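You operate a simulated robot arm through the tools that you are given. There is no shell and no other tool. Be economical: measure what you need, move in short steps, check, and stop when the job is done.

The job below is to be done with a simulated two-armed robot. You get a single attempt, and the scene is never put back.

## Task
Fold the grey cover in half and set the silver weight on it.
Fine: lift both weights off first; the other stays on the side table. Set down upright: black weight, silver weight, what you pick out.
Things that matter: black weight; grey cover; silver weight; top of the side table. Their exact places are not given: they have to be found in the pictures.

Only the result counts: the job must be done as asked and must still hold three seconds after the hand-in. Knocking over, shifting, dropping, spilling or breaking anything else fails it. A push-on lid holds only when it is set on centred and level and pressed home; a screw cap is set on level and turned clockwise until tight. Flat cloth is picked up by pressing the open fingertips on it (5 to 10 N) and closing them slowly along it; thin cloth reads only 2 to 8 mm in the jaws.

## Robot
Two 7-joint arms with two-finger parallel grippers on one trunk, on a base that drives. Base frame: it is fixed to the floor where the robot stands at the start and does not move with it; the origin is under the middle of the robot, x ahead of it, y to its left, z up. Lengths are in mm, angles in rad, forces in N, time in s.
The left shoulder is at the start at [70, 163, 1145], the right one opposite. With the tool pointing down near the work surface each hand reaches from about 380 to 880 mm from the robot's upright axis, wherever it stands, measured 20 degrees to its own side. Places, roughly: top of the side table [600, 0, 800]. Payload 3.43 kg a hand.
Tool frame (each hand has its own): the origin (TCP) lies between the finger pads and is the grasp point; the fingertips stand 34 mm ahead of it; z points along the fingers, y is the line along which they close. The gripper opens to 128 mm. The fingers are 24 mm wide and 12 mm thick; the gripper's body (48 by 130 mm) begins 96 mm behind the TCP.
Orientation is that of the tool frame in the base frame, as [roll, pitch, yaw] about the fixed x, y, z axes, in that order (R = Rz(yaw) Ry(pitch) Rx(roll)). With the fingers straight down and closing along the base's y, the tool's x points along the base's -x, its y along +y and its z along -z.

## Interface
- The arms move only by the tool arm_command. It takes "left_steps", "right_steps" or both (then of equal length, played together; a hand with none holds still); each is a list of rows, each a list of 7 numbers: the opening, from 0 (shut) to 1 (fully open), then the shift along the tool's x, y, z in mm, then the turn, a rotation vector about the tool's x, y, z in degrees. In form: [[fingers, dx, dy, dz, ax, ay, az], ...]. A call has 1 to 12 rows; each row is the pose to reach, as a shift and turn from the pose commanded when the call began, along the tool's axes at that moment. Each row takes 0.2 s and may step no farther than 50 mm and 0.15 rad from the row before; otherwise, or with a gripper value out of range, the whole call is refused. Where a pose cannot be reached the arm comes as near as it can. A force on the tool above 80 N (or 10 N above the force at the start of the call, whichever is more), or a blocked arm, ends the call early, and 0.2 s more pass. The fingers move at their own pace (about 153 mm/s each) and stop on an object; they squeeze with about 28 N. The grip force told is the motor's: it shows also when the fingers shut on nothing. Time passes only in rows, and 0.2 s behind the last, so rows that repeat a pose let the fingers close. The reply holds the time, the measured pose of the TCP, the force on the tool along the base axes, the opening and the grip force, in the units named above and with some noise, with the torque about the TCP (base axes, N m) and any sound that the robot's microphone picked up.
- Cameras (640 x 400 px; columns grow to the right, rows downward): "scene" is now at [131.3, 5.2, 1356.2]; the picture's right is [0.08, -1.00, 0.00], its down [-0.72, -0.06, -0.69] and it looks along [0.69, 0.05, -0.72] (base axes); focal length 256 px, centre (320, 200). "left" rides on the left gripper at [76, 11, -160] in its tool frame; the picture's right is [-0.15, 0.99, 0.00], its down [-0.88, -0.13, -0.46] and it looks along [-0.45, -0.07, 0.89] (tool axes); focal length 234 px, centre (320, 200). "right" rides on the right gripper at [76, -11, -160] in its tool frame; the picture's right is [0.15, 0.99, 0.00], its down [-0.88, 0.13, -0.46] and it looks along [-0.45, 0.07, 0.89] (tool axes); focal length 234 px, centre (320, 200).
- get_image(camera): a new picture of that camera. It takes no simulated time.
- slide_trunk(by): slides the trunk up (or, below 0, down) by that many mm; the arms and the scene camera ride with it, the base frame stays. It gives what a move gives, with no picture.
- drive_base(legs): drives the robot by 1 to 6 legs, each [ahead, left, turn to the left] in mm, mm and rad, along the robot's own axes; the way and the turn of a leg run together, so that a leg with both is an arc; at most 1500 mm and 3.142 rad a leg. The arms and the cameras ride along, it lands a little off, and it stops where it bumps. It gives what a move gives.
- turn_head(pan, tilt): turns the head with the scene camera to pan (to the left, within 1.501 rad either way) and tilt (down, from -0.506 to 1.204), counted from straight ahead of the robot. It gives what a move gives.
- locate(camera, pixels): for up to 12 pixels [column, row] of the newest picture of that camera ("zoom" is the newest enlarged one), the place [x, y, z] in the base frame of the surface seen there, good to about 2 mm. It takes no simulated time.
- inspect(camera, box): a new picture of the part [left, top, right, bottom] of that camera's present view, enlarged. It takes no simulated time.
- hand_in(): hands the job in; it is judged then, once.

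Work in short steps. Measure before you move; look again where a grasp or a placing could have gone wrong, and mend it. You have 80 turns and 62 pictures in all, those below and enlarged ones among them. Open the grippers and draw the arms clear of the work before you hand the job in, unless the task says otherwise; then end with one line.

The tools are called after "Request:" as name(argument=value, ...) on one line, values as JSON. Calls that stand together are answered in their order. arm_command: Moves the arms, as the interface text tells. Its arguments: {"type":"object","properties":{"left_steps":{"type":"array","items":{"type":"array","items":{"type":"number"}}},"right_steps":{"type":"array","items":{"type":"array","items":{"type":"number"}}}},"required":[]} The other tools are called the same way: slide_trunk (by) slides the trunk up or down; drive_base (legs) drives the base; turn_head (pan, tilt) turns the head that bears the scene camera; get_image (camera) takes a picture; locate (camera, pixels) gives the place of the surface under pixels of a picture; inspect (camera, box) takes an enlarged picture of a part of a camera's view; hand_in () hands the job in.

At the start:

```text
t: 0.0
left_ee_pos: [575.5, 435.7, 1091.9]
left_tool_rot: [-3.141, 0.0, -3.141]
left_contact_force: [0.3, -0.7, 0.4]
left_wrist_torque: [-0.03, 0.03, 0.01]
left_width: 128.3
left_finger_force: 0.0
right_ee_pos: [747.3, -89.0, 1053.8]
right_tool_rot: [3.141, -0.001, 3.141]
right_contact_force: [-0.4, 0.2, -0.5]
right_wrist_torque: [-0.02, -0.03, 0.01]
right_width: 128.0
right_finger_force: 0.1
trunk travel left (down, up): [-625.0, 315.0]
robot x, y, heading: [-0.3, 0.6, 0.003]
head pan, tilt: [0.077, 0.808]
```

scene: 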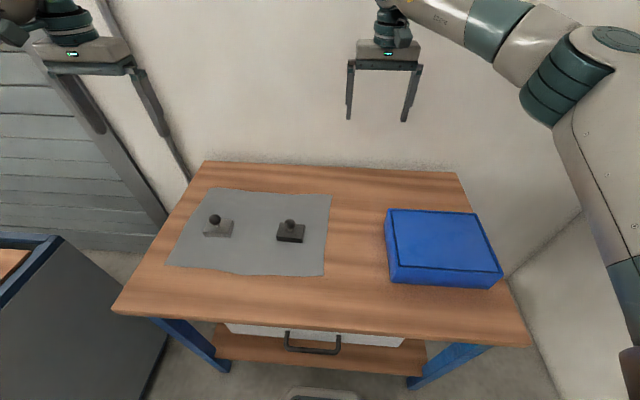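
right: 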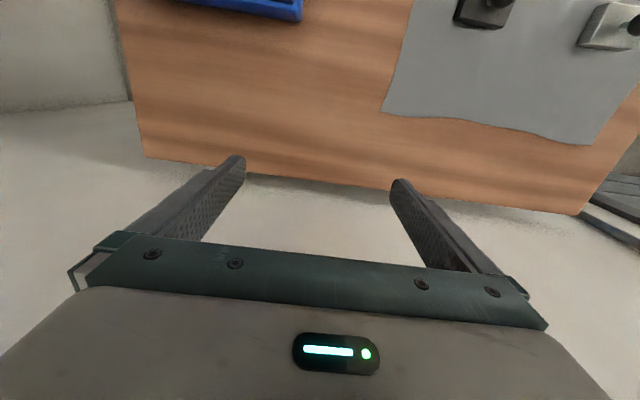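
left: 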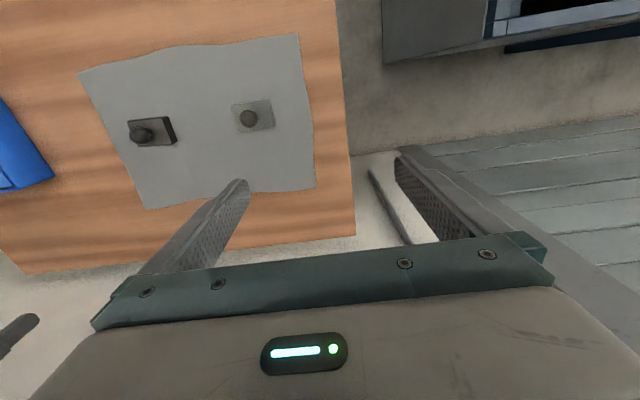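

The scene shows the grey cover around (250,232) with the silver weight at (218,226) and black at (290,231). I enlarge it to measure.

Request:
inspect(camera="scene", box=[150, 170, 350, 295])

Request:
locate(camera="scene", pixels=[[210, 189], [330, 195], [322, 275], [168, 265], [205, 162], [457, 172], [528, 345], [114, 310], [388, 210], [390, 283], [360, 240]])

```text
3.20 times, centred on (250, 232) of scene
```

zoom: 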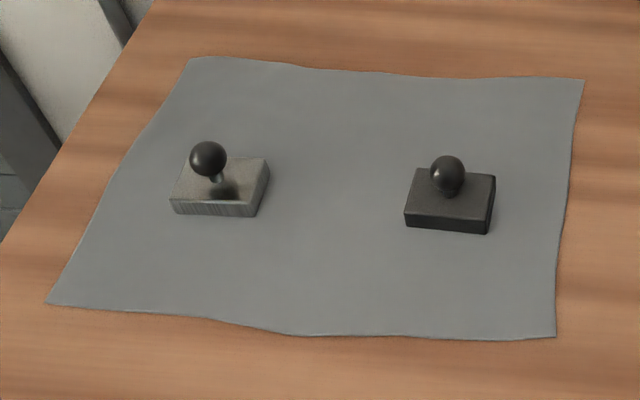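

```text
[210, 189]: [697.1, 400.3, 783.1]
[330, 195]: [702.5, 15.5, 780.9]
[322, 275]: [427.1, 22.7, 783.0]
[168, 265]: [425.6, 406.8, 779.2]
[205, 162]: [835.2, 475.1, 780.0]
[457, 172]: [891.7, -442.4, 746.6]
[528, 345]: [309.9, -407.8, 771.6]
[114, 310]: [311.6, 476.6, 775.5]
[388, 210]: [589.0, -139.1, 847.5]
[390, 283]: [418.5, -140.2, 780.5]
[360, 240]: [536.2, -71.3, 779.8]
```

Now I measure the weights in the enlarged picture (silver at zoom (215,185), black at (450,195)).

Request:
locate(camera="zoom", pixels=[[208, 157], [447, 173], [172, 208], [256, 215], [268, 160], [185, 180], [406, 222], [488, 232], [494, 178], [416, 170], [190, 57], [584, 80]])

Request:
locate(camera="left", pixels=[[248, 118], [140, 133], [79, 74], [298, 34], [316, 186], [146, 209], [234, 105], [270, 100], [273, 127], [239, 131]])

Request:
inspect(camera="left", box=[60, 20, 330, 220])

```text
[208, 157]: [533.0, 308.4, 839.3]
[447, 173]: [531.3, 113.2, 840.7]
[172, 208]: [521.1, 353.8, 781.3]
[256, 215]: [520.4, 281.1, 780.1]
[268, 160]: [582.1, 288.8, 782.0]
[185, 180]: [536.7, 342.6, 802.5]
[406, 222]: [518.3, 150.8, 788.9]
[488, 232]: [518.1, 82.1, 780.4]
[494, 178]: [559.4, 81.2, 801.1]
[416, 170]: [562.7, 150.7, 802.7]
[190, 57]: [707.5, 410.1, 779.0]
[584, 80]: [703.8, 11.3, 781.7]
```

```text
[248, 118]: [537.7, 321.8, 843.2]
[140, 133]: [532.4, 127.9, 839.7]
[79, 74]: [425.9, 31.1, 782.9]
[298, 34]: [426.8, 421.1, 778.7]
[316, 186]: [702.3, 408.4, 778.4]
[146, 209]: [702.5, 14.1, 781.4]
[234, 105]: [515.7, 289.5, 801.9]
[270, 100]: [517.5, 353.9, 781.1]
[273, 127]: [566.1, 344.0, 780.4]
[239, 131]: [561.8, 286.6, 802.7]
```

```text
2.00 times, centred on (195, 120) of left
```

zoom: 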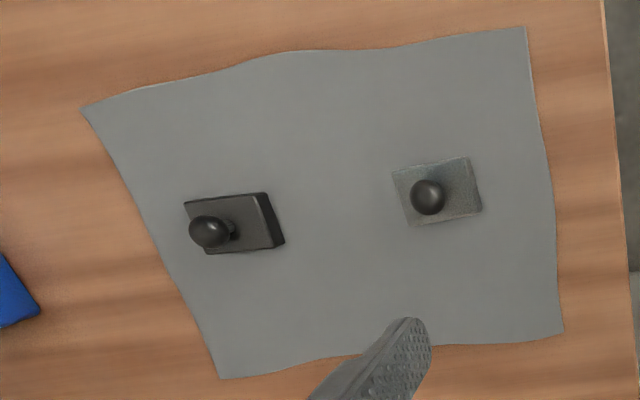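

Silver base centre is about (540,317), black about (539,116), both ~65–70 mm long along y, 22 mm high on z≈781, aligned with the axes. I bring each open hand above its weight.

Request:
arm_command(left_steps=[[1, 5, -17, 20, 0, 0, 0], [1, 10, -34, 40, 0, 0, 0], [1, 15, -51, 60, 0, 0, 0], [1, 20, -68, 80, 0, 0, 0], [1, 25, -85, 100, 0, 0, 0], [1, 30, -102, 120, 0, 0, 0], [1, 35.5, -118.7, 142, 0, 0, 0], [1, 35.5, -118.7, 142, 0, 0, 0]], right_steps=[[1, 29, 29, 15, 0, 0, 0], [1, 59, 58, 30, 0, 0, 0], [1, 89, 88, 45, 0, 0, 0], [1, 118, 117, 60, 0, 0, 0], [1, 148, 146, 75, 0, 0, 0], [1, 178, 176, 90, 0, 0, 0], [1, 207.3, 205, 104, 0, 0, 0], [1, 207.3, 205, 104, 0, 0, 0]])

Request:
get_image(camera="left")

Request:
get_image(camera="right")

```text
t: 1.8
left_ee_pos: [541.8, 314.4, 949.7]
left_tool_rot: [3.141, 0.0, 3.141]
left_contact_force: [-0.4, 0.0, 0.0]
left_wrist_torque: [0.0, 0.01, -0.01]
left_width: 128.1
left_finger_force: 0.1
right_ee_pos: [539.2, 114.5, 950.3]
right_tool_rot: [3.137, 0.001, 3.139]
right_contact_force: [0.5, 0.1, -0.1]
right_wrist_torque: [0.03, -0.02, 0.0]
right_width: 127.9
right_finger_force: 0.3
trunk travel left (down, up): [-625.0, 315.0]
robot x, y, heading: [0.3, -0.3, 0.002]
head pan, tilt: [0.077, 0.808]
```

```text
56 pictures are left
```

left: 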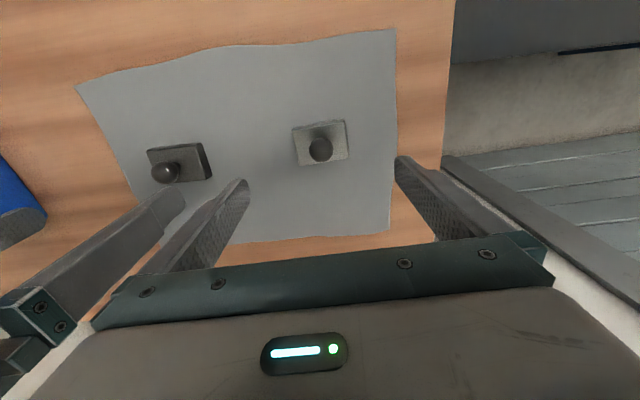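

```text
55 pictures are left
```

right: 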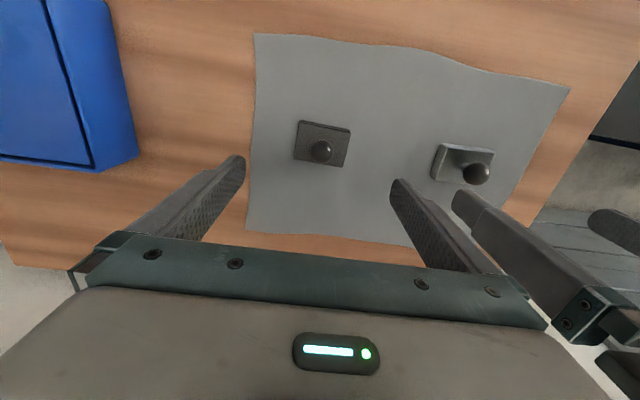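

Both weights sit ahead of their jaws: silver base corners left (293,130),(344,121),(348,158),(298,166), black in right (300,121),(350,130),(343,168),(294,160). I measure these.

Request:
locate(camera="left", pixels=[[296, 132], [342, 124], [345, 156], [301, 163], [320, 150]])

Request:
locate(camera="right", pixels=[[302, 124], [347, 132], [341, 165], [297, 157], [321, 151], [321, 70]])

```text
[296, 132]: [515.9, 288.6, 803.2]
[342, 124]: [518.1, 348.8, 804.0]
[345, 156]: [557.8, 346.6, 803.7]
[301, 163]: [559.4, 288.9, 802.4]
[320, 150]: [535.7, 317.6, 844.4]
```

```text
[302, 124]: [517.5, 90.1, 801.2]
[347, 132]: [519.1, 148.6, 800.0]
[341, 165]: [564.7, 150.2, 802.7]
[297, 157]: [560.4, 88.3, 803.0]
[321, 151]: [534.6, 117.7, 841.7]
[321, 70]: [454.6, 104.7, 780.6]
```

Silver centre (538,318), black (540,119.5). I lower both hands to z≈820 (fingertips ~5 mm above the cloth) around the bases.

Request:
arm_command(left_steps=[[1, 3, 3, 40, 0, 0, 0], [1, 3, 3, 80, 0, 0, 0], [1, 3, 3, 110, 0, 0, 0], [1, 3, 3, 130, 0, 0, 0], [1, 3, 3, 130, 0, 0, 0]], right_steps=[[1, 0, 5, 40, 0, 0, 0], [1, 0, 5, 80, 0, 0, 0], [1, 0, 5, 110, 0, 0, 0], [1, 0, 5, 130, 0, 0, 0], [1, 0, 5, 130, 0, 0, 0]])

```text
t: 3.0
left_ee_pos: [536.4, 320.1, 819.3]
left_tool_rot: [3.141, -0.001, 3.14]
left_contact_force: [-0.5, -0.2, -0.1]
left_wrist_torque: [-0.02, 0.0, -0.02]
left_width: 127.8
left_finger_force: 0.0
right_ee_pos: [540.1, 119.9, 820.2]
right_tool_rot: [3.142, 0.001, -3.14]
right_contact_force: [0.6, -0.2, -0.3]
right_wrist_torque: [-0.01, -0.02, 0.0]
right_width: 127.9
right_finger_force: 0.1
trunk travel left (down, up): [-625.0, 315.0]
robot x, y, heading: [-1.9, 1.8, -0.001]
head pan, tilt: [0.077, 0.808]
```

No contact; I close both hands on the bases and hold.

Request:
arm_command(left_steps=[[0.6, 0, 0, 0, 0, 0, 0], [0.4, 0, 0, 0, 0, 0, 0], [0.3, 0, 0, 0, 0, 0, 0], [0.3, 0, 0, 0, 0, 0, 0]], right_steps=[[0.6, 0, 0, 0, 0, 0, 0], [0.4, 0, 0, 0, 0, 0, 0], [0.3, 0, 0, 0, 0, 0, 0], [0.3, 0, 0, 0, 0, 0, 0]])

```text
t: 4.0
left_ee_pos: [537.2, 320.3, 819.3]
left_tool_rot: [3.141, -0.002, 3.141]
left_contact_force: [-1.2, -0.9, 0.5]
left_wrist_torque: [-0.04, 0.01, -0.03]
left_width: 69.7
left_finger_force: 28.5
right_ee_pos: [540.4, 120.0, 820.0]
right_tool_rot: [-3.141, -0.001, -3.141]
right_contact_force: [1.2, -0.7, -0.1]
right_wrist_torque: [-0.01, -0.04, -0.02]
right_width: 70.0
right_finger_force: 27.7
trunk travel left (down, up): [-625.0, 315.0]
robot x, y, heading: [0.7, 1.3, 0.001]
head pan, tilt: [0.077, 0.808]
```

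Both hold 70 mm wide bases at ~28 N. I lift both straight up 100 mm, closing command kept.

Request:
arm_command(left_steps=[[0.2, 0, 0, -10, 0, 0, 0], [0.2, 0, 0, -30, 0, 0, 0], [0.2, 0, 0, -60, 0, 0, 0], [0.2, 0, 0, -100, 0, 0, 0], [0.2, 0, 0, -100, 0, 0, 0]], right_steps=[[0.2, 0, 0, -10, 0, 0, 0], [0.2, 0, 0, -30, 0, 0, 0], [0.2, 0, 0, -60, 0, 0, 0], [0.2, 0, 0, -100, 0, 0, 0], [0.2, 0, 0, -100, 0, 0, 0]])

Request:
get_image(camera="scene")

```text
t: 5.2
left_ee_pos: [537.9, 322.8, 918.1]
left_tool_rot: [-3.14, -0.002, 3.14]
left_contact_force: [-0.3, -0.3, -7.5]
left_wrist_torque: [0.0, 0.08, 0.0]
left_width: 69.8
left_finger_force: 28.0
right_ee_pos: [540.4, 120.3, 918.7]
right_tool_rot: [-3.14, -0.002, 3.141]
right_contact_force: [0.4, 1.4, -5.9]
right_wrist_torque: [0.0, 0.0, 0.03]
right_width: 70.2
right_finger_force: 27.9
trunk travel left (down, up): [-625.0, 315.0]
robot x, y, heading: [3.1, -0.4, 0.0]
head pan, tilt: [0.077, 0.808]
```

```text
54 pictures are left
```

scene: 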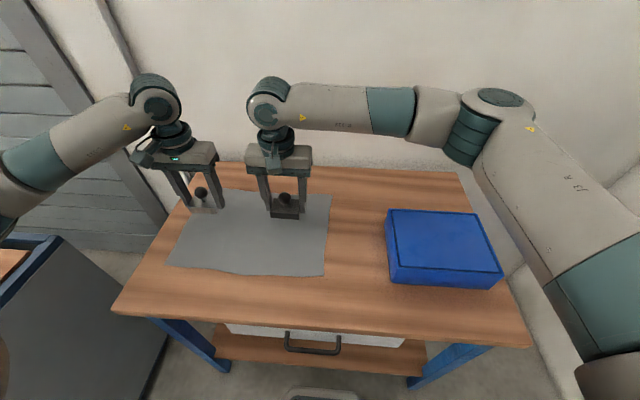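

Both weights are lifted (about 0.7 kg each). I carry black to the free strip at about (560,-55) and silver to the free front strip at (367,215), stopping ~20 mm above.

Request:
arm_command(left_steps=[[0.2, 28, -18, 0, 0, 0, 0], [0.2, 57, -36, 0, 0, 0, 0], [0.2, 85, -54, 0, 0, 0, 0], [0.2, 113, -72, 0, 0, 0, 0], [0.2, 142, -90, 0, 0, 0, 0], [0.2, 170, -107, 0, 0, 0, 0], [0.2, 170, -107, 40, 0, 0, 0], [0.2, 170, -107, 75, 0, 0, 0], [0.2, 170, -107, 80, 0, 0, 0]], right_steps=[[0.2, -3, -29, 0, 0, 0, 0], [0.2, -7, -58, 0, 0, 0, 0], [0.2, -10, -87, 0, 0, 0, 0], [0.2, -13, -117, 0, 0, 0, 0], [0.2, -17, -146, 0, 0, 0, 0], [0.2, -20, -175, 0, 0, 0, 0], [0.2, -20, -175, 40, 0, 0, 0], [0.2, -20, -175, 75, 0, 0, 0], [0.2, -20, -175, 80, 0, 0, 0]])

Request:
get_image(camera="scene")

```text
t: 7.2
left_ee_pos: [373.8, 211.2, 838.4]
left_tool_rot: [-3.141, -0.002, -3.142]
left_contact_force: [0.5, -1.2, -5.5]
left_wrist_torque: [0.0, 0.03, -0.02]
left_width: 70.1
left_finger_force: 28.0
left hand out of reach, approached as far as the arm can: row 6, 7, 8, 9
right_ee_pos: [559.9, -51.7, 839.4]
right_tool_rot: [-3.141, 0.0, 3.141]
right_contact_force: [-1.1, -1.6, -6.5]
right_wrist_torque: [0.0, 0.02, 0.01]
right_width: 70.1
right_finger_force: 28.4
trunk travel left (down, up): [-625.0, 315.0]
robot x, y, heading: [-0.1, 1.5, 0.001]
head pan, tilt: [0.077, 0.808]
```

```text
53 pictures are left
```

scene: 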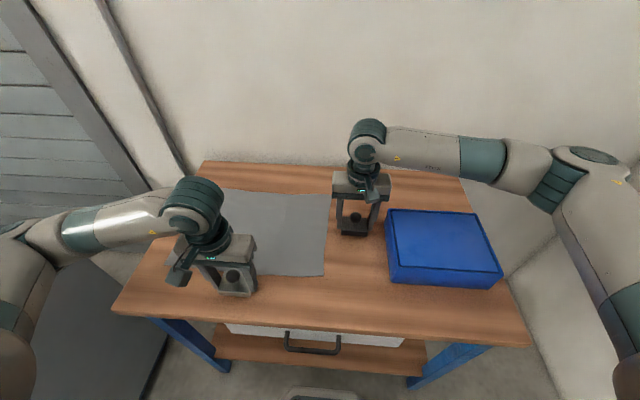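

Left was slightly limited at x=374, which is still on the bare front strip; both are ~19 mm above the table. I lower slowly to contact.

Request:
arm_command(left_steps=[[0.2, -5, 0, 8, 0, 0, 0], [0.2, -5, 0, 13, 0, 0, 0], [0.2, -5, 0, 16, 0, 0, 0], [0.2, -5, 0, 18, 0, 0, 0], [0.2, -5, 0, 20, 0, 0, 0]], right_steps=[[0.2, 0, 0, 8, 0, 0, 0], [0.2, 0, 0, 13, 0, 0, 0], [0.2, 0, 0, 16, 0, 0, 0], [0.2, 0, 0, 18, 0, 0, 0], [0.2, 0, 0, 20, 0, 0, 0]])

```text
t: 8.4
left_ee_pos: [378.0, 212.6, 819.0]
left_tool_rot: [3.141, -0.001, -3.141]
left_contact_force: [0.7, 0.0, -0.1]
left_wrist_torque: [0.29, 0.0, 0.01]
left_width: 69.6
left_finger_force: 28.3
right_ee_pos: [559.4, -54.3, 818.8]
right_tool_rot: [-3.142, -0.001, -3.141]
right_contact_force: [-0.4, 0.4, -5.8]
right_wrist_torque: [0.01, 0.03, 0.02]
right_width: 70.0
right_finger_force: 28.3
trunk travel left (down, up): [-625.0, 315.0]
robot x, y, heading: [-1.1, 1.8, -0.002]
head pan, tilt: [0.077, 0.808]
```

Left's weight is now borne by the table (force ~0); right is still hanging. I lower the right by up to 3 mm more and the left by half a millimetre.

Request:
arm_command(left_steps=[[0.2, 0, 0, 0.5, 0, 0, 0], [0.2, 0, 0, 0.5, 0, 0, 0], [0.2, 0, 0, 0.5, 0, 0, 0]], right_steps=[[0.2, 0, 0, 1, 0, 0, 0], [0.2, 0, 0, 1.5, 0, 0, 0], [0.2, 0, 0, 1.5, 0, 0, 0]])

```text
t: 9.2
left_ee_pos: [379.2, 212.7, 818.6]
left_tool_rot: [-3.141, 0.004, -3.141]
left_contact_force: [4.6, 4.8, 12.6]
left_wrist_torque: [0.31, 0.2, -0.17]
left_width: 69.9
left_finger_force: 28.0
right_ee_pos: [558.6, -54.4, 819.3]
right_tool_rot: [3.141, 0.002, -3.141]
right_contact_force: [2.9, -0.2, 4.0]
right_wrist_torque: [-0.3, 0.15, 0.06]
right_width: 69.9
right_finger_force: 28.0
trunk travel left (down, up): [-625.0, 315.0]
robot x, y, heading: [5.2, 0.2, 0.0]
head pan, tilt: [0.077, 0.808]
```

Both are now pressed on the table. I open moderately (to ~96 mm) and rise.

Request:
arm_command(left_steps=[[0.75, 0, 0, 0, 0, 0, 0], [0.75, 0, 0, 0, 0, 0, 0], [0.75, 0, 0, -30, 0, 0, 0], [0.75, 0, 0, -70, 0, 0, 0], [0.75, 0, 0, -110, 0, 0, 0], [0.75, 0, 0, -150, 0, 0, 0]], right_steps=[[0.75, 0, 0, 0, 0, 0, 0], [0.75, 0, 0, 0, 0, 0, 0], [0.75, 0, 0, -30, 0, 0, 0], [0.75, 0, 0, -70, 0, 0, 0], [0.75, 0, 0, -110, 0, 0, 0], [0.75, 0, 0, -150, 0, 0, 0]])

Request:
get_image(camera="scene")

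```text
t: 10.6
left_ee_pos: [379.2, 211.6, 968.8]
left_tool_rot: [-3.141, 0.0, -3.14]
left_contact_force: [-0.4, 0.0, 0.0]
left_wrist_torque: [-0.01, 0.01, 0.0]
left_width: 95.8
left_finger_force: 0.0
right_ee_pos: [558.1, -54.7, 969.4]
right_tool_rot: [3.14, 0.0, 3.141]
right_contact_force: [-0.6, -0.8, -0.4]
right_wrist_torque: [-0.01, -0.03, -0.03]
right_width: 95.9
right_finger_force: 0.1
trunk travel left (down, up): [-625.0, 315.0]
robot x, y, heading: [-1.8, -2.2, 0.003]
head pan, tilt: [0.077, 0.808]
```

```text
52 pictures are left
```

scene: 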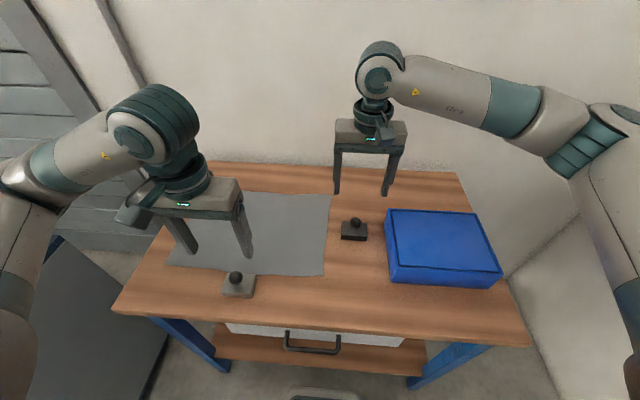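

Both weights stand upright. I now bring the hands above the near corners of the cover, left to (440,375), right to (440,58), narrowing the jaws.

Request:
arm_command(left_steps=[[0.5, -15, 40, 0, 0, 0, 0], [0.3, -30, 80, 0, 0, 0, 0], [0.2, -45, 122, 0, 0, 0, 0], [0.2, -61, 163, 0, 0, 0, 0], [0.2, -61, 163, 40, 0, 0, 0], [0.2, -61, 163, 80, 0, 0, 0], [0.2, -61, 163, 80, 0, 0, 0]], right_steps=[[0.5, 29, 28, 0, 0, 0, 0], [0.3, 59, 56, 0, 0, 0, 0], [0.2, 88, 84, 0, 0, 0, 0], [0.2, 118, 113, 0, 0, 0, 0], [0.2, 118, 113, 40, 0, 0, 0], [0.2, 118, 113, 80, 0, 0, 0], [0.2, 118, 113, 80, 0, 0, 0]])

Request:
get_image(camera="scene")

Request:
get_image(camera="left")

Request:
get_image(camera="right")

```text
t: 12.2
left_ee_pos: [439.6, 373.6, 886.6]
left_tool_rot: [-3.142, 0.002, 3.141]
left_contact_force: [0.8, 0.1, -0.3]
left_wrist_torque: [0.01, -0.02, 0.02]
left_width: 25.3
left_finger_force: 0.0
right_ee_pos: [440.2, 60.2, 887.5]
right_tool_rot: [3.141, 0.002, -3.141]
right_contact_force: [0.1, -0.3, 0.0]
right_wrist_torque: [0.05, 0.02, 0.03]
right_width: 25.8
right_finger_force: 0.0
trunk travel left (down, up): [-625.0, 315.0]
robot x, y, heading: [-0.2, -1.6, 0.001]
head pan, tilt: [0.077, 0.808]
```

```text
51 pictures are left
```

scene: 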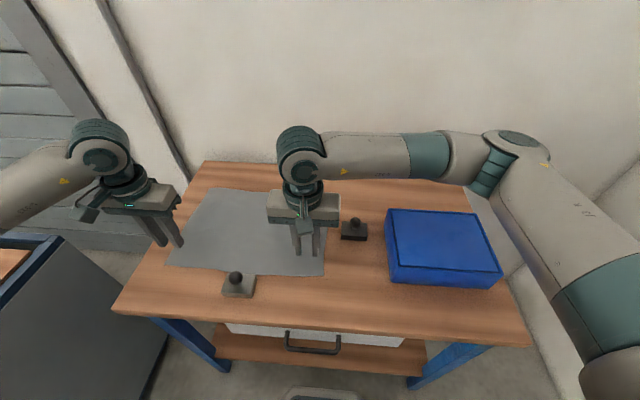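

```text
50 pictures are left
```

left: 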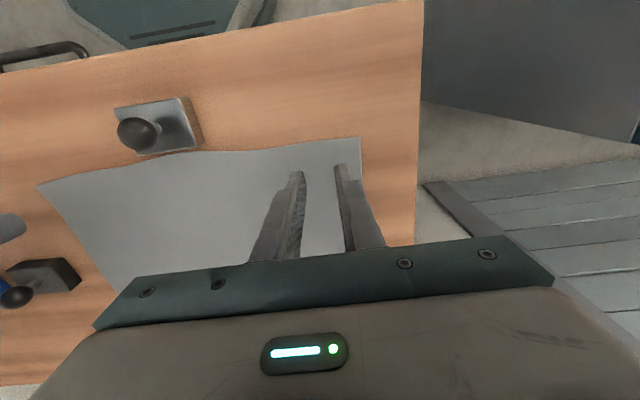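

```text
49 pictures are left
```

right: 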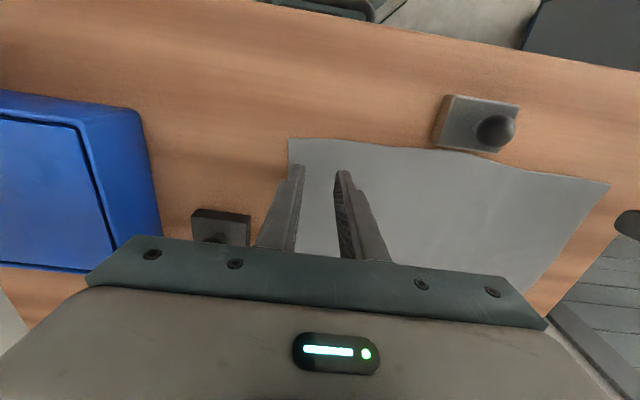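

Silver stands very close to the wavy near edge (right picture ~(470,150)). I measure the edge and corners.

Request:
locate(camera="right", pixels=[[290, 142], [340, 141], [390, 147], [425, 149], [608, 185], [560, 173], [436, 140], [500, 152]])

Request:
locate(camera="left", pixels=[[359, 139], [310, 145], [260, 151], [215, 152], [38, 187], [90, 167], [360, 175]])

Request:
inspect(camera="right", box=[400, 80, 560, 180])

```text
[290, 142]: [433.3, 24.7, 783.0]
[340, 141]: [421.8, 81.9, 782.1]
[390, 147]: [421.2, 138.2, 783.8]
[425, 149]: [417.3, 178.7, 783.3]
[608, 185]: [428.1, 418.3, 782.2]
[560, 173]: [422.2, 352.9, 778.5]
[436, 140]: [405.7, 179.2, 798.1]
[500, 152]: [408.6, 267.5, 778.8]
```

```text
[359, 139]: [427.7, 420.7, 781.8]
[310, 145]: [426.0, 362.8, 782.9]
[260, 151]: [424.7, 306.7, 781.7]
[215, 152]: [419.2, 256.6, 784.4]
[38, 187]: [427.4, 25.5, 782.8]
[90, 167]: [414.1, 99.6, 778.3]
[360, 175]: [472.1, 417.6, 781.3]
```

```text
4.00 times, centred on (480, 130) of right
```

zoom: 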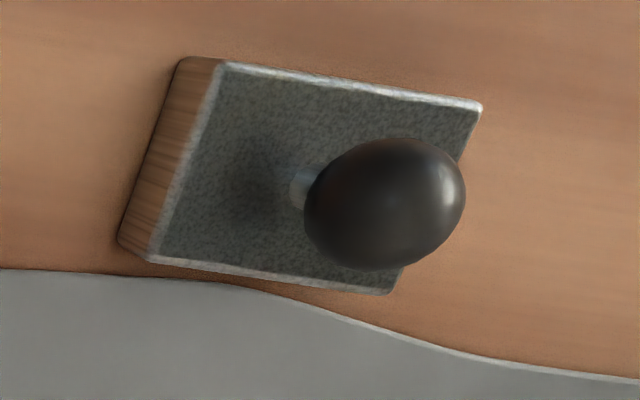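

Silver is about 10 mm clear of the cloth. Near corners are (428,421) and (430,25). I shift left to y=385 and lower both tips to just above the cloth.

Request:
arm_command(left_steps=[[0.2, 0, 11, 30, 0, 0, 0], [0.2, 0, 11, 55, 0, 0, 0], [0.2, 0, 11, 66, 0, 0, 0], [0.2, 0, 11, 67, 0, 0, 0]], right_steps=[[0.2, 0, 0, 30, 0, 0, 0], [0.2, 0, 0, 55, 0, 0, 0], [0.2, 0, 0, 66, 0, 0, 0], [0.2, 0, 0, 67, 0, 0, 0]])

```text
t: 13.2
left_ee_pos: [440.4, 387.4, 820.4]
left_tool_rot: [-3.141, 0.001, -3.141]
left_contact_force: [0.5, 0.3, -0.6]
left_wrist_torque: [-0.02, -0.02, 0.01]
left_width: 25.3
left_finger_force: 0.1
right_ee_pos: [440.8, 59.5, 819.7]
right_tool_rot: [-3.141, 0.0, -3.141]
right_contact_force: [-0.2, 0.7, -0.2]
right_wrist_torque: [0.01, -0.03, -0.01]
right_width: 25.7
right_finger_force: 0.1
trunk travel left (down, up): [-625.0, 315.0]
robot x, y, heading: [2.7, 1.9, 0.001]
head pan, tilt: [0.077, 0.808]
```

No contact yet at z≈820; I press down a few millimetres more.

Request:
arm_command(left_steps=[[0.2, 0, 0, 2, 0, 0, 0], [0.2, 0, 0, 4, 0, 0, 0], [0.2, 0, 0, 4, 0, 0, 0]], right_steps=[[0.2, 0, 0, 2, 0, 0, 0], [0.2, 0, 0, 4, 0, 0, 0], [0.2, 0, 0, 4, 0, 0, 0]])

```text
t: 14.0
left_ee_pos: [438.8, 387.1, 816.5]
left_tool_rot: [-3.141, -0.001, -3.14]
left_contact_force: [-0.6, -0.4, -0.4]
left_wrist_torque: [0.01, 0.02, -0.01]
left_width: 25.6
left_finger_force: 0.0
right_ee_pos: [441.6, 59.4, 816.1]
right_tool_rot: [3.14, -0.001, -3.141]
right_contact_force: [0.7, -0.1, -0.4]
right_wrist_torque: [-0.03, -0.02, -0.01]
right_width: 25.8
right_finger_force: 0.1
trunk travel left (down, up): [-625.0, 315.0]
robot x, y, heading: [3.5, -0.8, -0.004]
head pan, tilt: [0.077, 0.808]
```

Still no force; down in 0.5–1 mm steps.

Request:
arm_command(left_steps=[[0.2, 0, 0, 1, 0, 0, 0], [0.2, 0, 0, 2, 0, 0, 0], [0.2, 0, 0, 2, 0, 0, 0]], right_steps=[[0.2, 0, 0, 1, 0, 0, 0], [0.2, 0, 0, 2, 0, 0, 0], [0.2, 0, 0, 2, 0, 0, 0]])

```text
t: 14.8
left_ee_pos: [438.9, 385.4, 814.7]
left_tool_rot: [-3.141, 0.001, 3.141]
left_contact_force: [1.5, 0.5, 7.3]
left_wrist_torque: [0.04, -0.02, -0.01]
left_width: 25.5
left_finger_force: 0.0
right_ee_pos: [440.4, 58.7, 814.8]
right_tool_rot: [3.139, 0.002, -3.141]
right_contact_force: [-1.2, -0.4, 10.2]
right_wrist_torque: [-0.12, 0.07, 0.01]
right_width: 25.6
right_finger_force: 0.2
trunk travel left (down, up): [-625.0, 315.0]
robot x, y, heading: [-0.7, -0.0, -0.0]
head pan, tilt: [0.077, 0.808]
```

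Contact at 7 and 10 N: right for pinching. I close the fingers slowly along the cloth.

Request:
arm_command(left_steps=[[0.17, 0, 0, 0, 0, 0, 0], [0.14, 0, 0, 0, 0, 0, 0], [0.11, 0, 0, 0, 0, 0, 0], [0.08, 0, 0, 0, 0, 0, 0], [0.05, 0, 0, 0, 0, 0, 0], [0.03, 0, 0, 0, 0, 0, 0], [0.01, 0, 0, 0, 0, 0, 0], [0, 0, 0, 0, 0, 0, 0], [0, 0, 0, 0, 0, 0, 0]], right_steps=[[0.17, 0, 0, 0, 0, 0, 0], [0.14, 0, 0, 0, 0, 0, 0], [0.11, 0, 0, 0, 0, 0, 0], [0.08, 0, 0, 0, 0, 0, 0], [0.05, 0, 0, 0, 0, 0, 0], [0.03, 0, 0, 0, 0, 0, 0], [0.01, 0, 0, 0, 0, 0, 0], [0, 0, 0, 0, 0, 0, 0], [0, 0, 0, 0, 0, 0, 0]])

Request:
get_image(camera="left")

Request:
get_image(camera="right")

```text
t: 16.8
left_ee_pos: [438.2, 386.4, 816.9]
left_tool_rot: [-3.14, 0.001, 3.141]
left_contact_force: [-0.1, -2.6, 8.3]
left_wrist_torque: [-0.09, 0.02, 0.02]
left_width: 2.4
left_finger_force: 28.3
right_ee_pos: [441.1, 58.4, 815.0]
right_tool_rot: [3.14, 0.001, 3.141]
right_contact_force: [0.2, 0.3, 19.2]
right_wrist_torque: [-0.01, 0.19, 0.0]
right_width: 0.0
right_finger_force: 28.0
trunk travel left (down, up): [-625.0, 315.0]
robot x, y, heading: [-1.0, -0.8, 0.002]
head pan, tilt: [0.077, 0.808]
```

```text
47 pictures are left
```

left: 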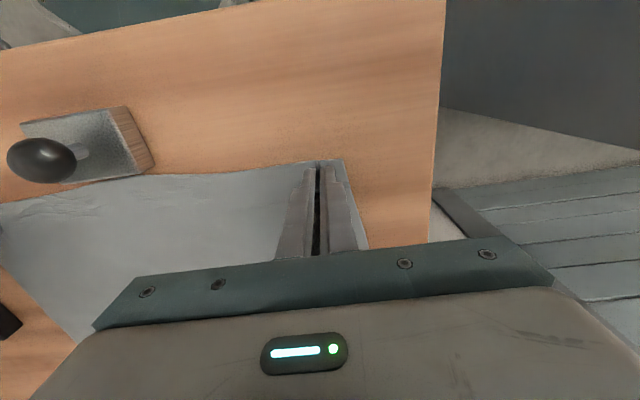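

```text
46 pictures are left
```

right: 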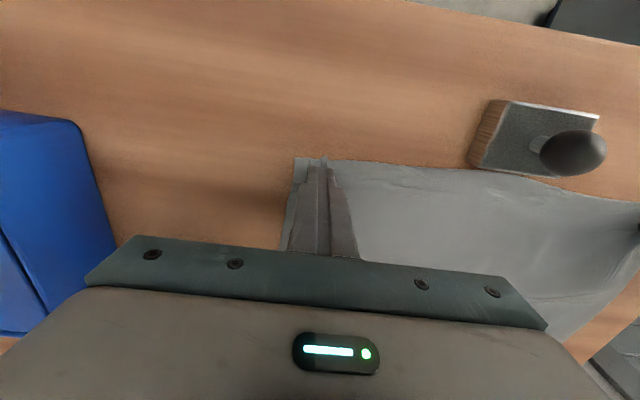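

Left holds cloth (2.4 mm); right closed on nothing (0.0, pressing too hard at 19 N). I raise the right a little, reopen and press more gently.

Request:
arm_command(right_steps=[[0, 0, 0, -6, 0, 0, 0], [0.25, 0, 0, -6, 0, 0, 0], [0.25, 0, 0, -6, 0, 0, 0], [0.25, 0, 0, -2, 0, 0, 0], [0.25, 0, 0, -1, 0, 0, 0], [0.25, 0, 0, -0.7, 0, 0, 0], [0.25, 0, 0, -0.7, 0, 0, 0]])

```text
t: 18.4
left_ee_pos: [439.0, 385.5, 816.5]
left_tool_rot: [3.141, 0.002, -3.142]
left_contact_force: [-2.9, -0.4, 16.1]
left_wrist_torque: [-0.04, 0.12, -0.04]
left_width: 2.2
left_finger_force: 28.2
right_ee_pos: [440.2, 57.4, 816.1]
right_tool_rot: [3.141, 0.0, 3.142]
right_contact_force: [-0.4, 0.8, 1.4]
right_wrist_torque: [-0.05, 0.01, 0.02]
right_width: 31.9
right_finger_force: 0.0
trunk travel left (down, up): [-625.0, 315.0]
robot x, y, heading: [0.7, -0.6, -0.001]
head pan, tilt: [0.077, 0.808]
```

Force is ~1.4 N; I press 0.6 mm more and check.

Request:
arm_command(right_steps=[[0.25, 0, 0, 0.5, 0, 0, 0], [0.25, 0, 0, 0.6, 0, 0, 0]])

```text
t: 19.0
left_ee_pos: [438.7, 386.2, 814.9]
left_tool_rot: [3.14, 0.002, -3.141]
left_contact_force: [-0.1, 0.2, 12.6]
left_wrist_torque: [0.01, 0.08, 0.04]
left_width: 2.0
left_finger_force: 28.3
right_ee_pos: [439.6, 58.3, 815.3]
right_tool_rot: [3.14, 0.002, 3.141]
right_contact_force: [-0.7, -0.7, 9.3]
right_wrist_torque: [-0.2, 0.03, 0.0]
right_width: 32.2
right_finger_force: 0.1
trunk travel left (down, up): [-625.0, 315.0]
robot x, y, heading: [-3.4, -0.2, -0.002]
head pan, tilt: [0.077, 0.808]
```

9 N on the right; I close slowly, easing up slightly as it closes.

Request:
arm_command(right_steps=[[0.22, 0, 0, 0, 0, 0, 0], [0.19, 0, 0, 0, 0, 0, 0], [0.16, 0, 0, -0.1, 0, 0, 0], [0.13, 0, 0, -0.2, 0, 0, 0], [0.1, 0, 0, -0.2, 0, 0, 0], [0.07, 0, 0, -0.3, 0, 0, 0], [0.05, 0, 0, -0.3, 0, 0, 0], [0.03, 0, 0, -0.3, 0, 0, 0], [0.01, 0, 0, -0.3, 0, 0, 0], [0, 0, 0, -0.3, 0, 0, 0], [0, 0, 0, -0.3, 0, 0, 0]])

Request:
get_image(camera="right")

```text
t: 21.4
left_ee_pos: [437.9, 386.5, 816.1]
left_tool_rot: [3.141, 0.002, 3.141]
left_contact_force: [-1.4, -2.3, 16.2]
left_wrist_torque: [-0.09, 0.11, 0.01]
left_width: 2.3
left_finger_force: 28.0
right_ee_pos: [439.9, 58.5, 817.0]
right_tool_rot: [3.141, 0.002, -3.141]
right_contact_force: [-0.1, 3.1, 1.1]
right_wrist_torque: [0.1, 0.0, 0.06]
right_width: 2.5
right_finger_force: 28.1
trunk travel left (down, up): [-625.0, 315.0]
robot x, y, heading: [-2.1, 1.2, 0.006]
head pan, tilt: [0.077, 0.808]
```

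```text
45 pictures are left
```

right: 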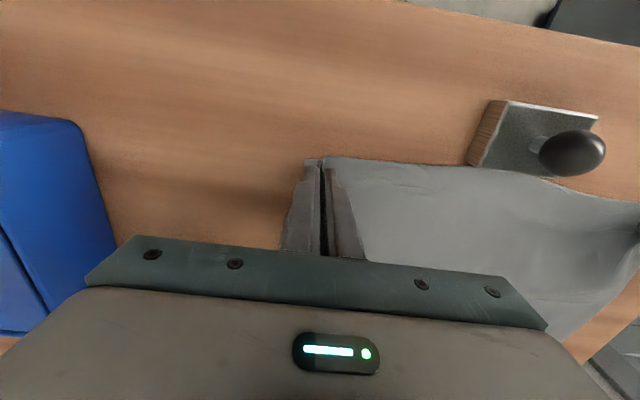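

Both jaws hold cloth (2.3 and 2.5 mm). I lift and carry both corners along the first quarter of an arc about the fold line x≈566, drifting y slightly (-6) to follow the cover's skew.

Request:
arm_command(left_steps=[[0, -1.1, -0.5, -14.4, 0, 0, 0], [0, -4.3, -1, -28.5, 0, 0, 0], [0, -9.7, -1.5, -42.1, 0, 0, 0], [0, -17, -2, -55, 0, 0, 0], [0, -26.2, -2.5, -67, 0, 0, 0], [0, -37.2, -3, -77.8, 0, 0, 0], [0, -49.7, -3.5, -87.3, 0, 0, 0], [0, -63.5, -4, -95.3, 0, 0, 0], [0, -78.4, -4.5, -101.6, 0, 0, 0], [0, -94.1, -5, -106.3, 0, 0, 0], [0, -110.4, -5.5, -109.1, 0, 0, 0], [0, -127, -6, -110, 0, 0, 0]], right_steps=[[0, -1.1, -0.5, -14.4, 0, 0, 0], [0, -4.3, -1, -28.5, 0, 0, 0], [0, -9.7, -1.5, -42.1, 0, 0, 0], [0, -17, -2, -55, 0, 0, 0], [0, -26.2, -2.5, -67, 0, 0, 0], [0, -37.2, -3, -77.8, 0, 0, 0], [0, -49.7, -3.5, -87.3, 0, 0, 0], [0, -63.5, -4, -95.3, 0, 0, 0], [0, -78.4, -4.5, -101.6, 0, 0, 0], [0, -94.1, -5, -106.3, 0, 0, 0], [0, -110.4, -5.5, -109.1, 0, 0, 0], [0, -127, -6, -110, 0, 0, 0]])

Request:
get_image(camera="scene")

```text
t: 24.0
left_ee_pos: [567.8, 380.6, 924.3]
left_tool_rot: [-3.14, -0.002, -3.141]
left_contact_force: [-0.3, -3.3, -0.1]
left_wrist_torque: [-0.1, 0.04, -0.04]
left_width: 2.3
left_finger_force: 28.0
right_ee_pos: [568.2, 53.0, 925.4]
right_tool_rot: [3.141, -0.001, -3.141]
right_contact_force: [-0.2, 3.0, -1.0]
right_wrist_torque: [0.13, 0.02, 0.02]
right_width: 2.5
right_finger_force: 28.2
trunk travel left (down, up): [-625.0, 315.0]
robot x, y, heading: [-1.5, 1.7, -0.002]
head pan, tilt: [0.077, 0.808]
```

```text
44 pictures are left
```

scene: 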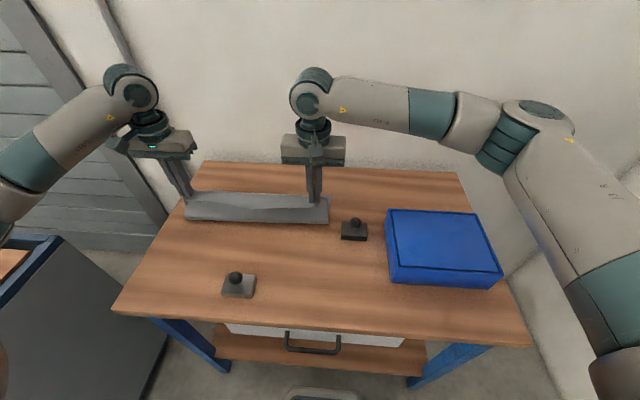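

The cloth drapes evenly, with the far half staying put. I continue the second quarter of the arc down to the far edge, closing the hands inward a little to relax the sideways pull.

Request:
arm_command(left_steps=[[0, -16.6, -0.7, 0.9, 0, 0, 0], [0, -32.9, -1.4, 3.7, 0, 0, 0], [0, -48.6, -2, 8.4, 0, 0, 0], [0, -63.5, -2.7, 14.7, 0, 0, 0], [0, -77.3, -3.4, 22.7, 0, 0, 0], [0, -89.8, -4, 32.2, 0, 0, 0], [0, -100.8, -4.7, 43, 0, 0, 0], [0, -110, -5.4, 55, 0, 0, 0], [0, -117.3, -6, 67.9, 0, 0, 0], [0, -122.7, -6.7, 81.5, 0, 0, 0], [0, -126, -7.4, 94, 0, 0, 0], [0, -127, -8, 100, 0, 0, 0]], right_steps=[[0, -16.6, -0.3, 0.9, 0, 0, 0], [0, -32.9, -0.7, 3.7, 0, 0, 0], [0, -48.6, -1, 8.4, 0, 0, 0], [0, -63.5, -1.3, 14.7, 0, 0, 0], [0, -77.3, -1.7, 22.7, 0, 0, 0], [0, -89.8, -2, 32.2, 0, 0, 0], [0, -100.8, -2.3, 43, 0, 0, 0], [0, -110, -2.7, 55, 0, 0, 0], [0, -117.3, -3, 67.9, 0, 0, 0], [0, -122.7, -3.4, 81.5, 0, 0, 0], [0, -126, -3.7, 94, 0, 0, 0], [0, -127, -4, 100, 0, 0, 0]])

Request:
get_image(camera="scene")

Request:
inspect(camera="scene", box=[160, 150, 360, 275])

```text
t: 26.6
left_ee_pos: [692.2, 371.7, 824.3]
left_tool_rot: [-3.141, 0.0, -3.141]
left_contact_force: [-0.4, -0.6, 0.5]
left_wrist_torque: [-0.04, -0.02, 0.02]
left_width: 2.7
left_finger_force: 28.3
right_ee_pos: [694.0, 48.7, 825.1]
right_tool_rot: [-3.141, 0.001, -3.14]
right_contact_force: [0.0, 0.8, 0.7]
right_wrist_torque: [-0.02, 0.04, 0.0]
right_width: 2.7
right_finger_force: 27.8
trunk travel left (down, up): [-625.0, 315.0]
robot x, y, heading: [-0.6, 0.0, -0.001]
head pan, tilt: [0.077, 0.808]
```

```text
43 pictures are left
```

scene: 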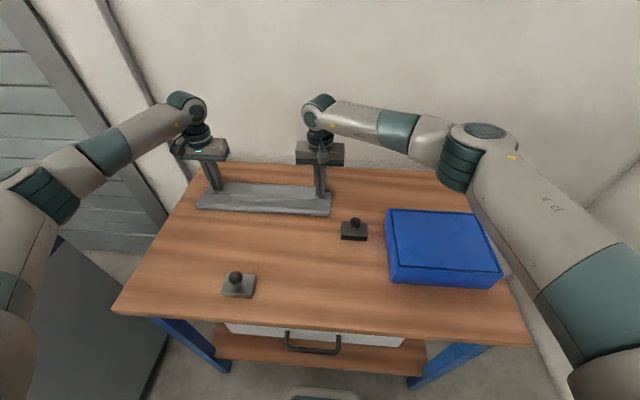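

```text
3.20 times, centred on (260, 212) of scene
```

zoom: 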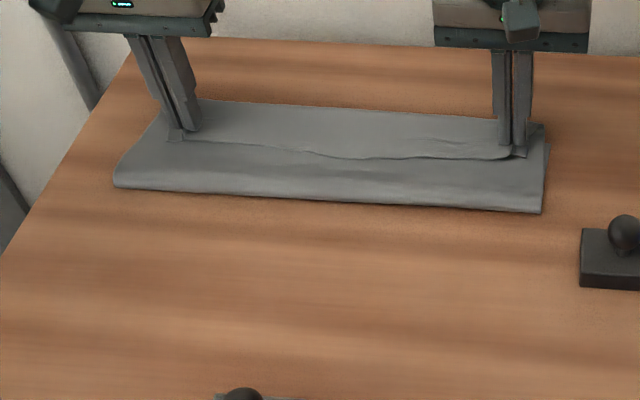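

The edge line shows at zoom row ~155 with cloth both behind and in front; I need to measure what lies where.

Request:
locate(camera="zoom", pixels=[[115, 185], [330, 198], [540, 212], [548, 145], [545, 124], [500, 115], [350, 108], [200, 100], [340, 157], [450, 155], [340, 130], [200, 140]])

Request:
get_image(camera="right")

Request:
get_image(camera="left")

```text
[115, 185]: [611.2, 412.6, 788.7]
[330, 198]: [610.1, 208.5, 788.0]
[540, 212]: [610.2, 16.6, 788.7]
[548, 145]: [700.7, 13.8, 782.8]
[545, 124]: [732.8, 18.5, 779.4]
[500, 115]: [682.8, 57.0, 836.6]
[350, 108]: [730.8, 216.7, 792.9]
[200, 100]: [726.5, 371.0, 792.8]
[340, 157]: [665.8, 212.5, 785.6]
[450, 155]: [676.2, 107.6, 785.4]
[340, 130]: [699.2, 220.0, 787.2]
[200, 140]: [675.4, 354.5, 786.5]
```

```text
41 pictures are left
```

right: 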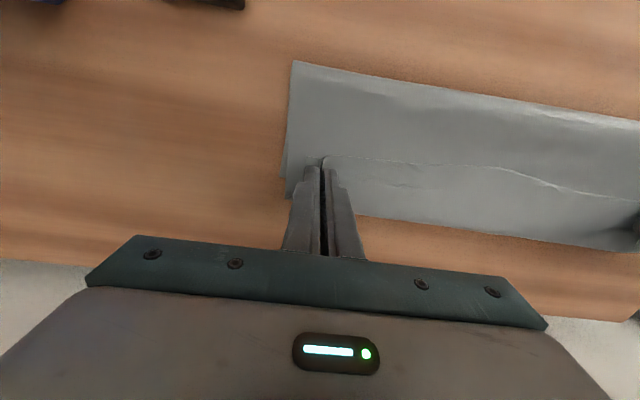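

```text
40 pictures are left
```

left: 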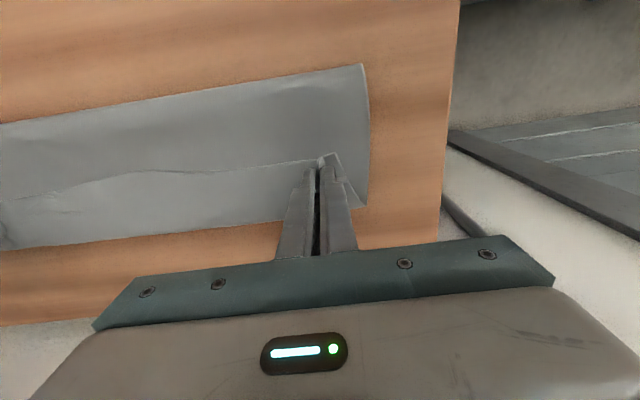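

The bottom half stayed (far corner still at (701,14)), but the flap bulged past the hands: the rim lies at x≈670, doubling at x≈730, fold at 610. I will lift again to retighten and repeat the arc taut and tilted; first I check how far the wall is.

Request:
locate(camera="scene", pixels=[[260, 120], [260, 60], [400, 150], [260, 160], [150, 80]])

Request:
arm_command(left_steps=[[0, 0, 0, -30, 0, 0, 0], [0, 20, 2, -60, 0, 0, 0], [0, 45, 3, -85, 0, 0, 0], [0, 70, 4, -105, 0, 0, 0], [0, 85, 4, -115, 0, 0, 0], [0, 85, 4, -115, 0, 0, 0]], right_steps=[[0, 0, 0, -30, 0, 0, 0], [0, 20, -1, -60, 0, 0, 0], [0, 45, -1, -85, 0, 0, 0], [0, 70, -1, -105, 0, 0, 0], [0, 85, -1, -115, 0, 0, 0], [0, 85, -1, -115, 0, 0, 0]])

Request:
inspect(camera="scene", box=[160, 150, 360, 275])

```text
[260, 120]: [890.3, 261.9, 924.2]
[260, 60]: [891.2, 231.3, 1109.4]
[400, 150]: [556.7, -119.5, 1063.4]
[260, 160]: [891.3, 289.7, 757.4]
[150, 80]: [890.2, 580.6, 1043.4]
```

```text
t: 28.0
left_ee_pos: [606.6, 378.3, 939.7]
left_tool_rot: [-3.141, 0.001, 3.141]
left_contact_force: [0.2, -5.1, 0.6]
left_wrist_torque: [-0.19, 0.0, -0.01]
left_width: 2.2
left_finger_force: 28.0
right_ee_pos: [610.3, 47.3, 940.6]
right_tool_rot: [-3.141, -0.001, 3.141]
right_contact_force: [-0.9, 5.5, -0.4]
right_wrist_torque: [0.17, -0.02, 0.01]
right_width: 2.4
right_finger_force: 28.3
trunk travel left (down, up): [-625.0, 315.0]
robot x, y, heading: [1.6, 0.7, -0.003]
head pan, tilt: [0.077, 0.808]
```

```text
3.20 times, centred on (260, 212) of scene
```

zoom: 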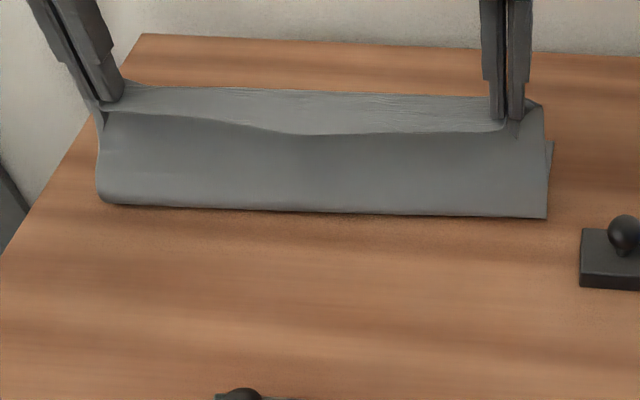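

The wall is at x=890, so only a modest tilt is safe near the far edge. I pull the flap back toward the robot to straighten it, tilt both tools 25° (fingers pointing toward the robot) and relax the sideways pull by 4 mm each.

Request:
arm_command(left_steps=[[0, 15, -1, 1, 0, 5, 0], [0, 30, -2, 2, 0, 10, 0], [0, 45, -3, 3, 0, 15, 0], [0, 59, -4, 5, 0, 20, 0], [0, 59, -4, 5, 0, 25, 0], [0, 59, -4, 5, 0, 25, 0]], right_steps=[[0, 15, 1, 1, 0, 5, 0], [0, 30, 2, 2, 0, 10, 0], [0, 45, 3, 3, 0, 15, 0], [0, 59, 4, 5, 0, 20, 0], [0, 59, 4, 5, 0, 25, 0], [0, 59, 4, 5, 0, 25, 0]])

Request:
inspect(camera="scene", box=[160, 150, 360, 275])

Request:
get_image(camera="right")

```text
t: 29.4
left_ee_pos: [547.9, 372.7, 934.2]
left_tool_rot: [3.141, -0.435, -3.141]
left_contact_force: [1.0, 0.5, -0.2]
left_wrist_torque: [-0.01, -0.01, 0.0]
left_width: 2.2
left_finger_force: 28.2
right_ee_pos: [549.5, 51.8, 935.4]
right_tool_rot: [3.141, -0.435, -3.142]
right_contact_force: [-0.4, 0.6, -0.6]
right_wrist_torque: [0.02, -0.02, 0.03]
right_width: 2.5
right_finger_force: 28.0
trunk travel left (down, up): [-625.0, 315.0]
robot x, y, heading: [-0.9, 2.3, 0.004]
head pan, tilt: [0.077, 0.808]
```

```text
3.20 times, centred on (260, 212) of scene
```

zoom: 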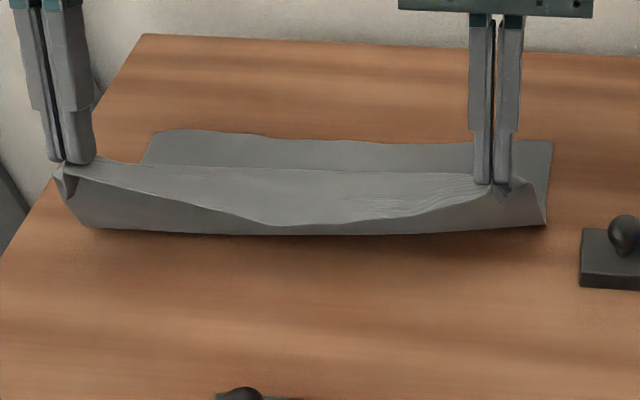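

```text
37 pictures are left
```

right: 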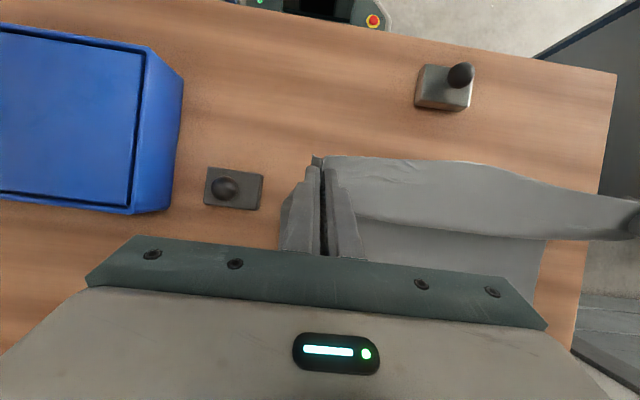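

The mid-rim sags because I relaxed the sideways tension. I spread the hands again (5 mm each) and follow a taut arc of radius ~129 about x=565 to about 135°.

Request:
arm_command(left_steps=[[0, 0, 3, 0, 0, 0, 0], [0, 0, 5, 0, 0, 0, 0], [0, -12, 5, -10, 0, 0, 0], [0, -24.8, 5, -19.3, 0, 0, 0], [0, -40.5, 5, -25.4, 0, 0, 0], [0, -57, 5, -29.5, 0, 0, 0], [0, -73.8, 5, -31.4, 0, 0, 0], [0, -90.7, 5, -31, 0, 0, 0], [0, -107.2, 5, -28.4, 0, 0, 0], [0, -123.4, 5, -23.7, 0, 0, 0]], right_steps=[[0, 0, -3, 0, 0, 0, 0], [0, 0, -5, 0, 0, 0, 0], [0, -12, -5, -10, 0, 0, 0], [0, -24.8, -5, -19.3, 0, 0, 0], [0, -40.5, -5, -25.4, 0, 0, 0], [0, -57, -5, -29.5, 0, 0, 0], [0, -73.8, -5, -31.4, 0, 0, 0], [0, -90.7, -5, -31, 0, 0, 0], [0, -107.2, -5, -28.4, 0, 0, 0], [0, -123.4, -5, -23.7, 0, 0, 0]])

Request:
inspect(camera="scene", box=[160, 150, 360, 275])

```text
t: 31.6
left_ee_pos: [672.7, 378.0, 903.1]
left_tool_rot: [-3.139, -0.438, 3.141]
left_contact_force: [-0.2, -7.8, 0.7]
left_wrist_torque: [-0.25, 0.01, 0.07]
left_width: 2.3
left_finger_force: 27.9
right_ee_pos: [673.8, 48.1, 903.1]
right_tool_rot: [-3.141, -0.438, -3.141]
right_contact_force: [0.2, 7.9, -0.8]
right_wrist_torque: [0.22, 0.0, -0.07]
right_width: 2.8
right_finger_force: 28.2
trunk travel left (down, up): [-625.0, 315.0]
robot x, y, heading: [-2.9, -0.3, -0.004]
head pan, tilt: [0.077, 0.808]
```

```text
3.20 times, centred on (260, 212) of scene
```

zoom: 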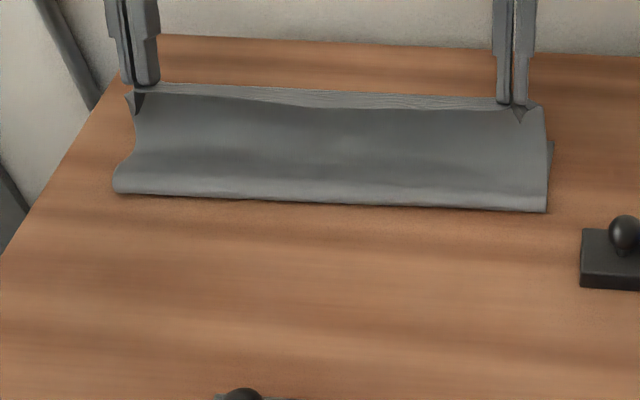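

The rim is now near the back but the fold line looks like x≈610. I measure the profile.

Request:
locate(camera="zoom", pixels=[[545, 209], [540, 185], [540, 160], [540, 130], [540, 110], [330, 204], [330, 180], [330, 150], [330, 112], [330, 97], [552, 145], [115, 188]])

Request:
get_image(camera="right")

```text
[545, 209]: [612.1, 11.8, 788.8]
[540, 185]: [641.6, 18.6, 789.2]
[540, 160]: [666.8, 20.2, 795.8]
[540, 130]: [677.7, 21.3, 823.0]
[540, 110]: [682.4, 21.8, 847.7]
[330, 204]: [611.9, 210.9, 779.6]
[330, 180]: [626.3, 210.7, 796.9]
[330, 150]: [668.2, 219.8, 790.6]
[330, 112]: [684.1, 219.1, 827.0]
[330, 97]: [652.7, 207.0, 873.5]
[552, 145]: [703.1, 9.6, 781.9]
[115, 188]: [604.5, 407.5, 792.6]
```

```text
35 pictures are left
```

right: 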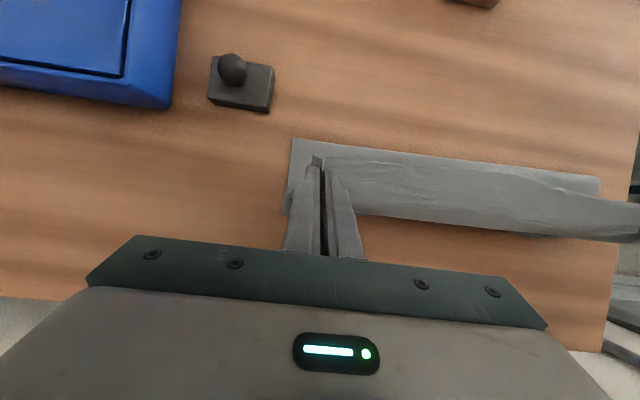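

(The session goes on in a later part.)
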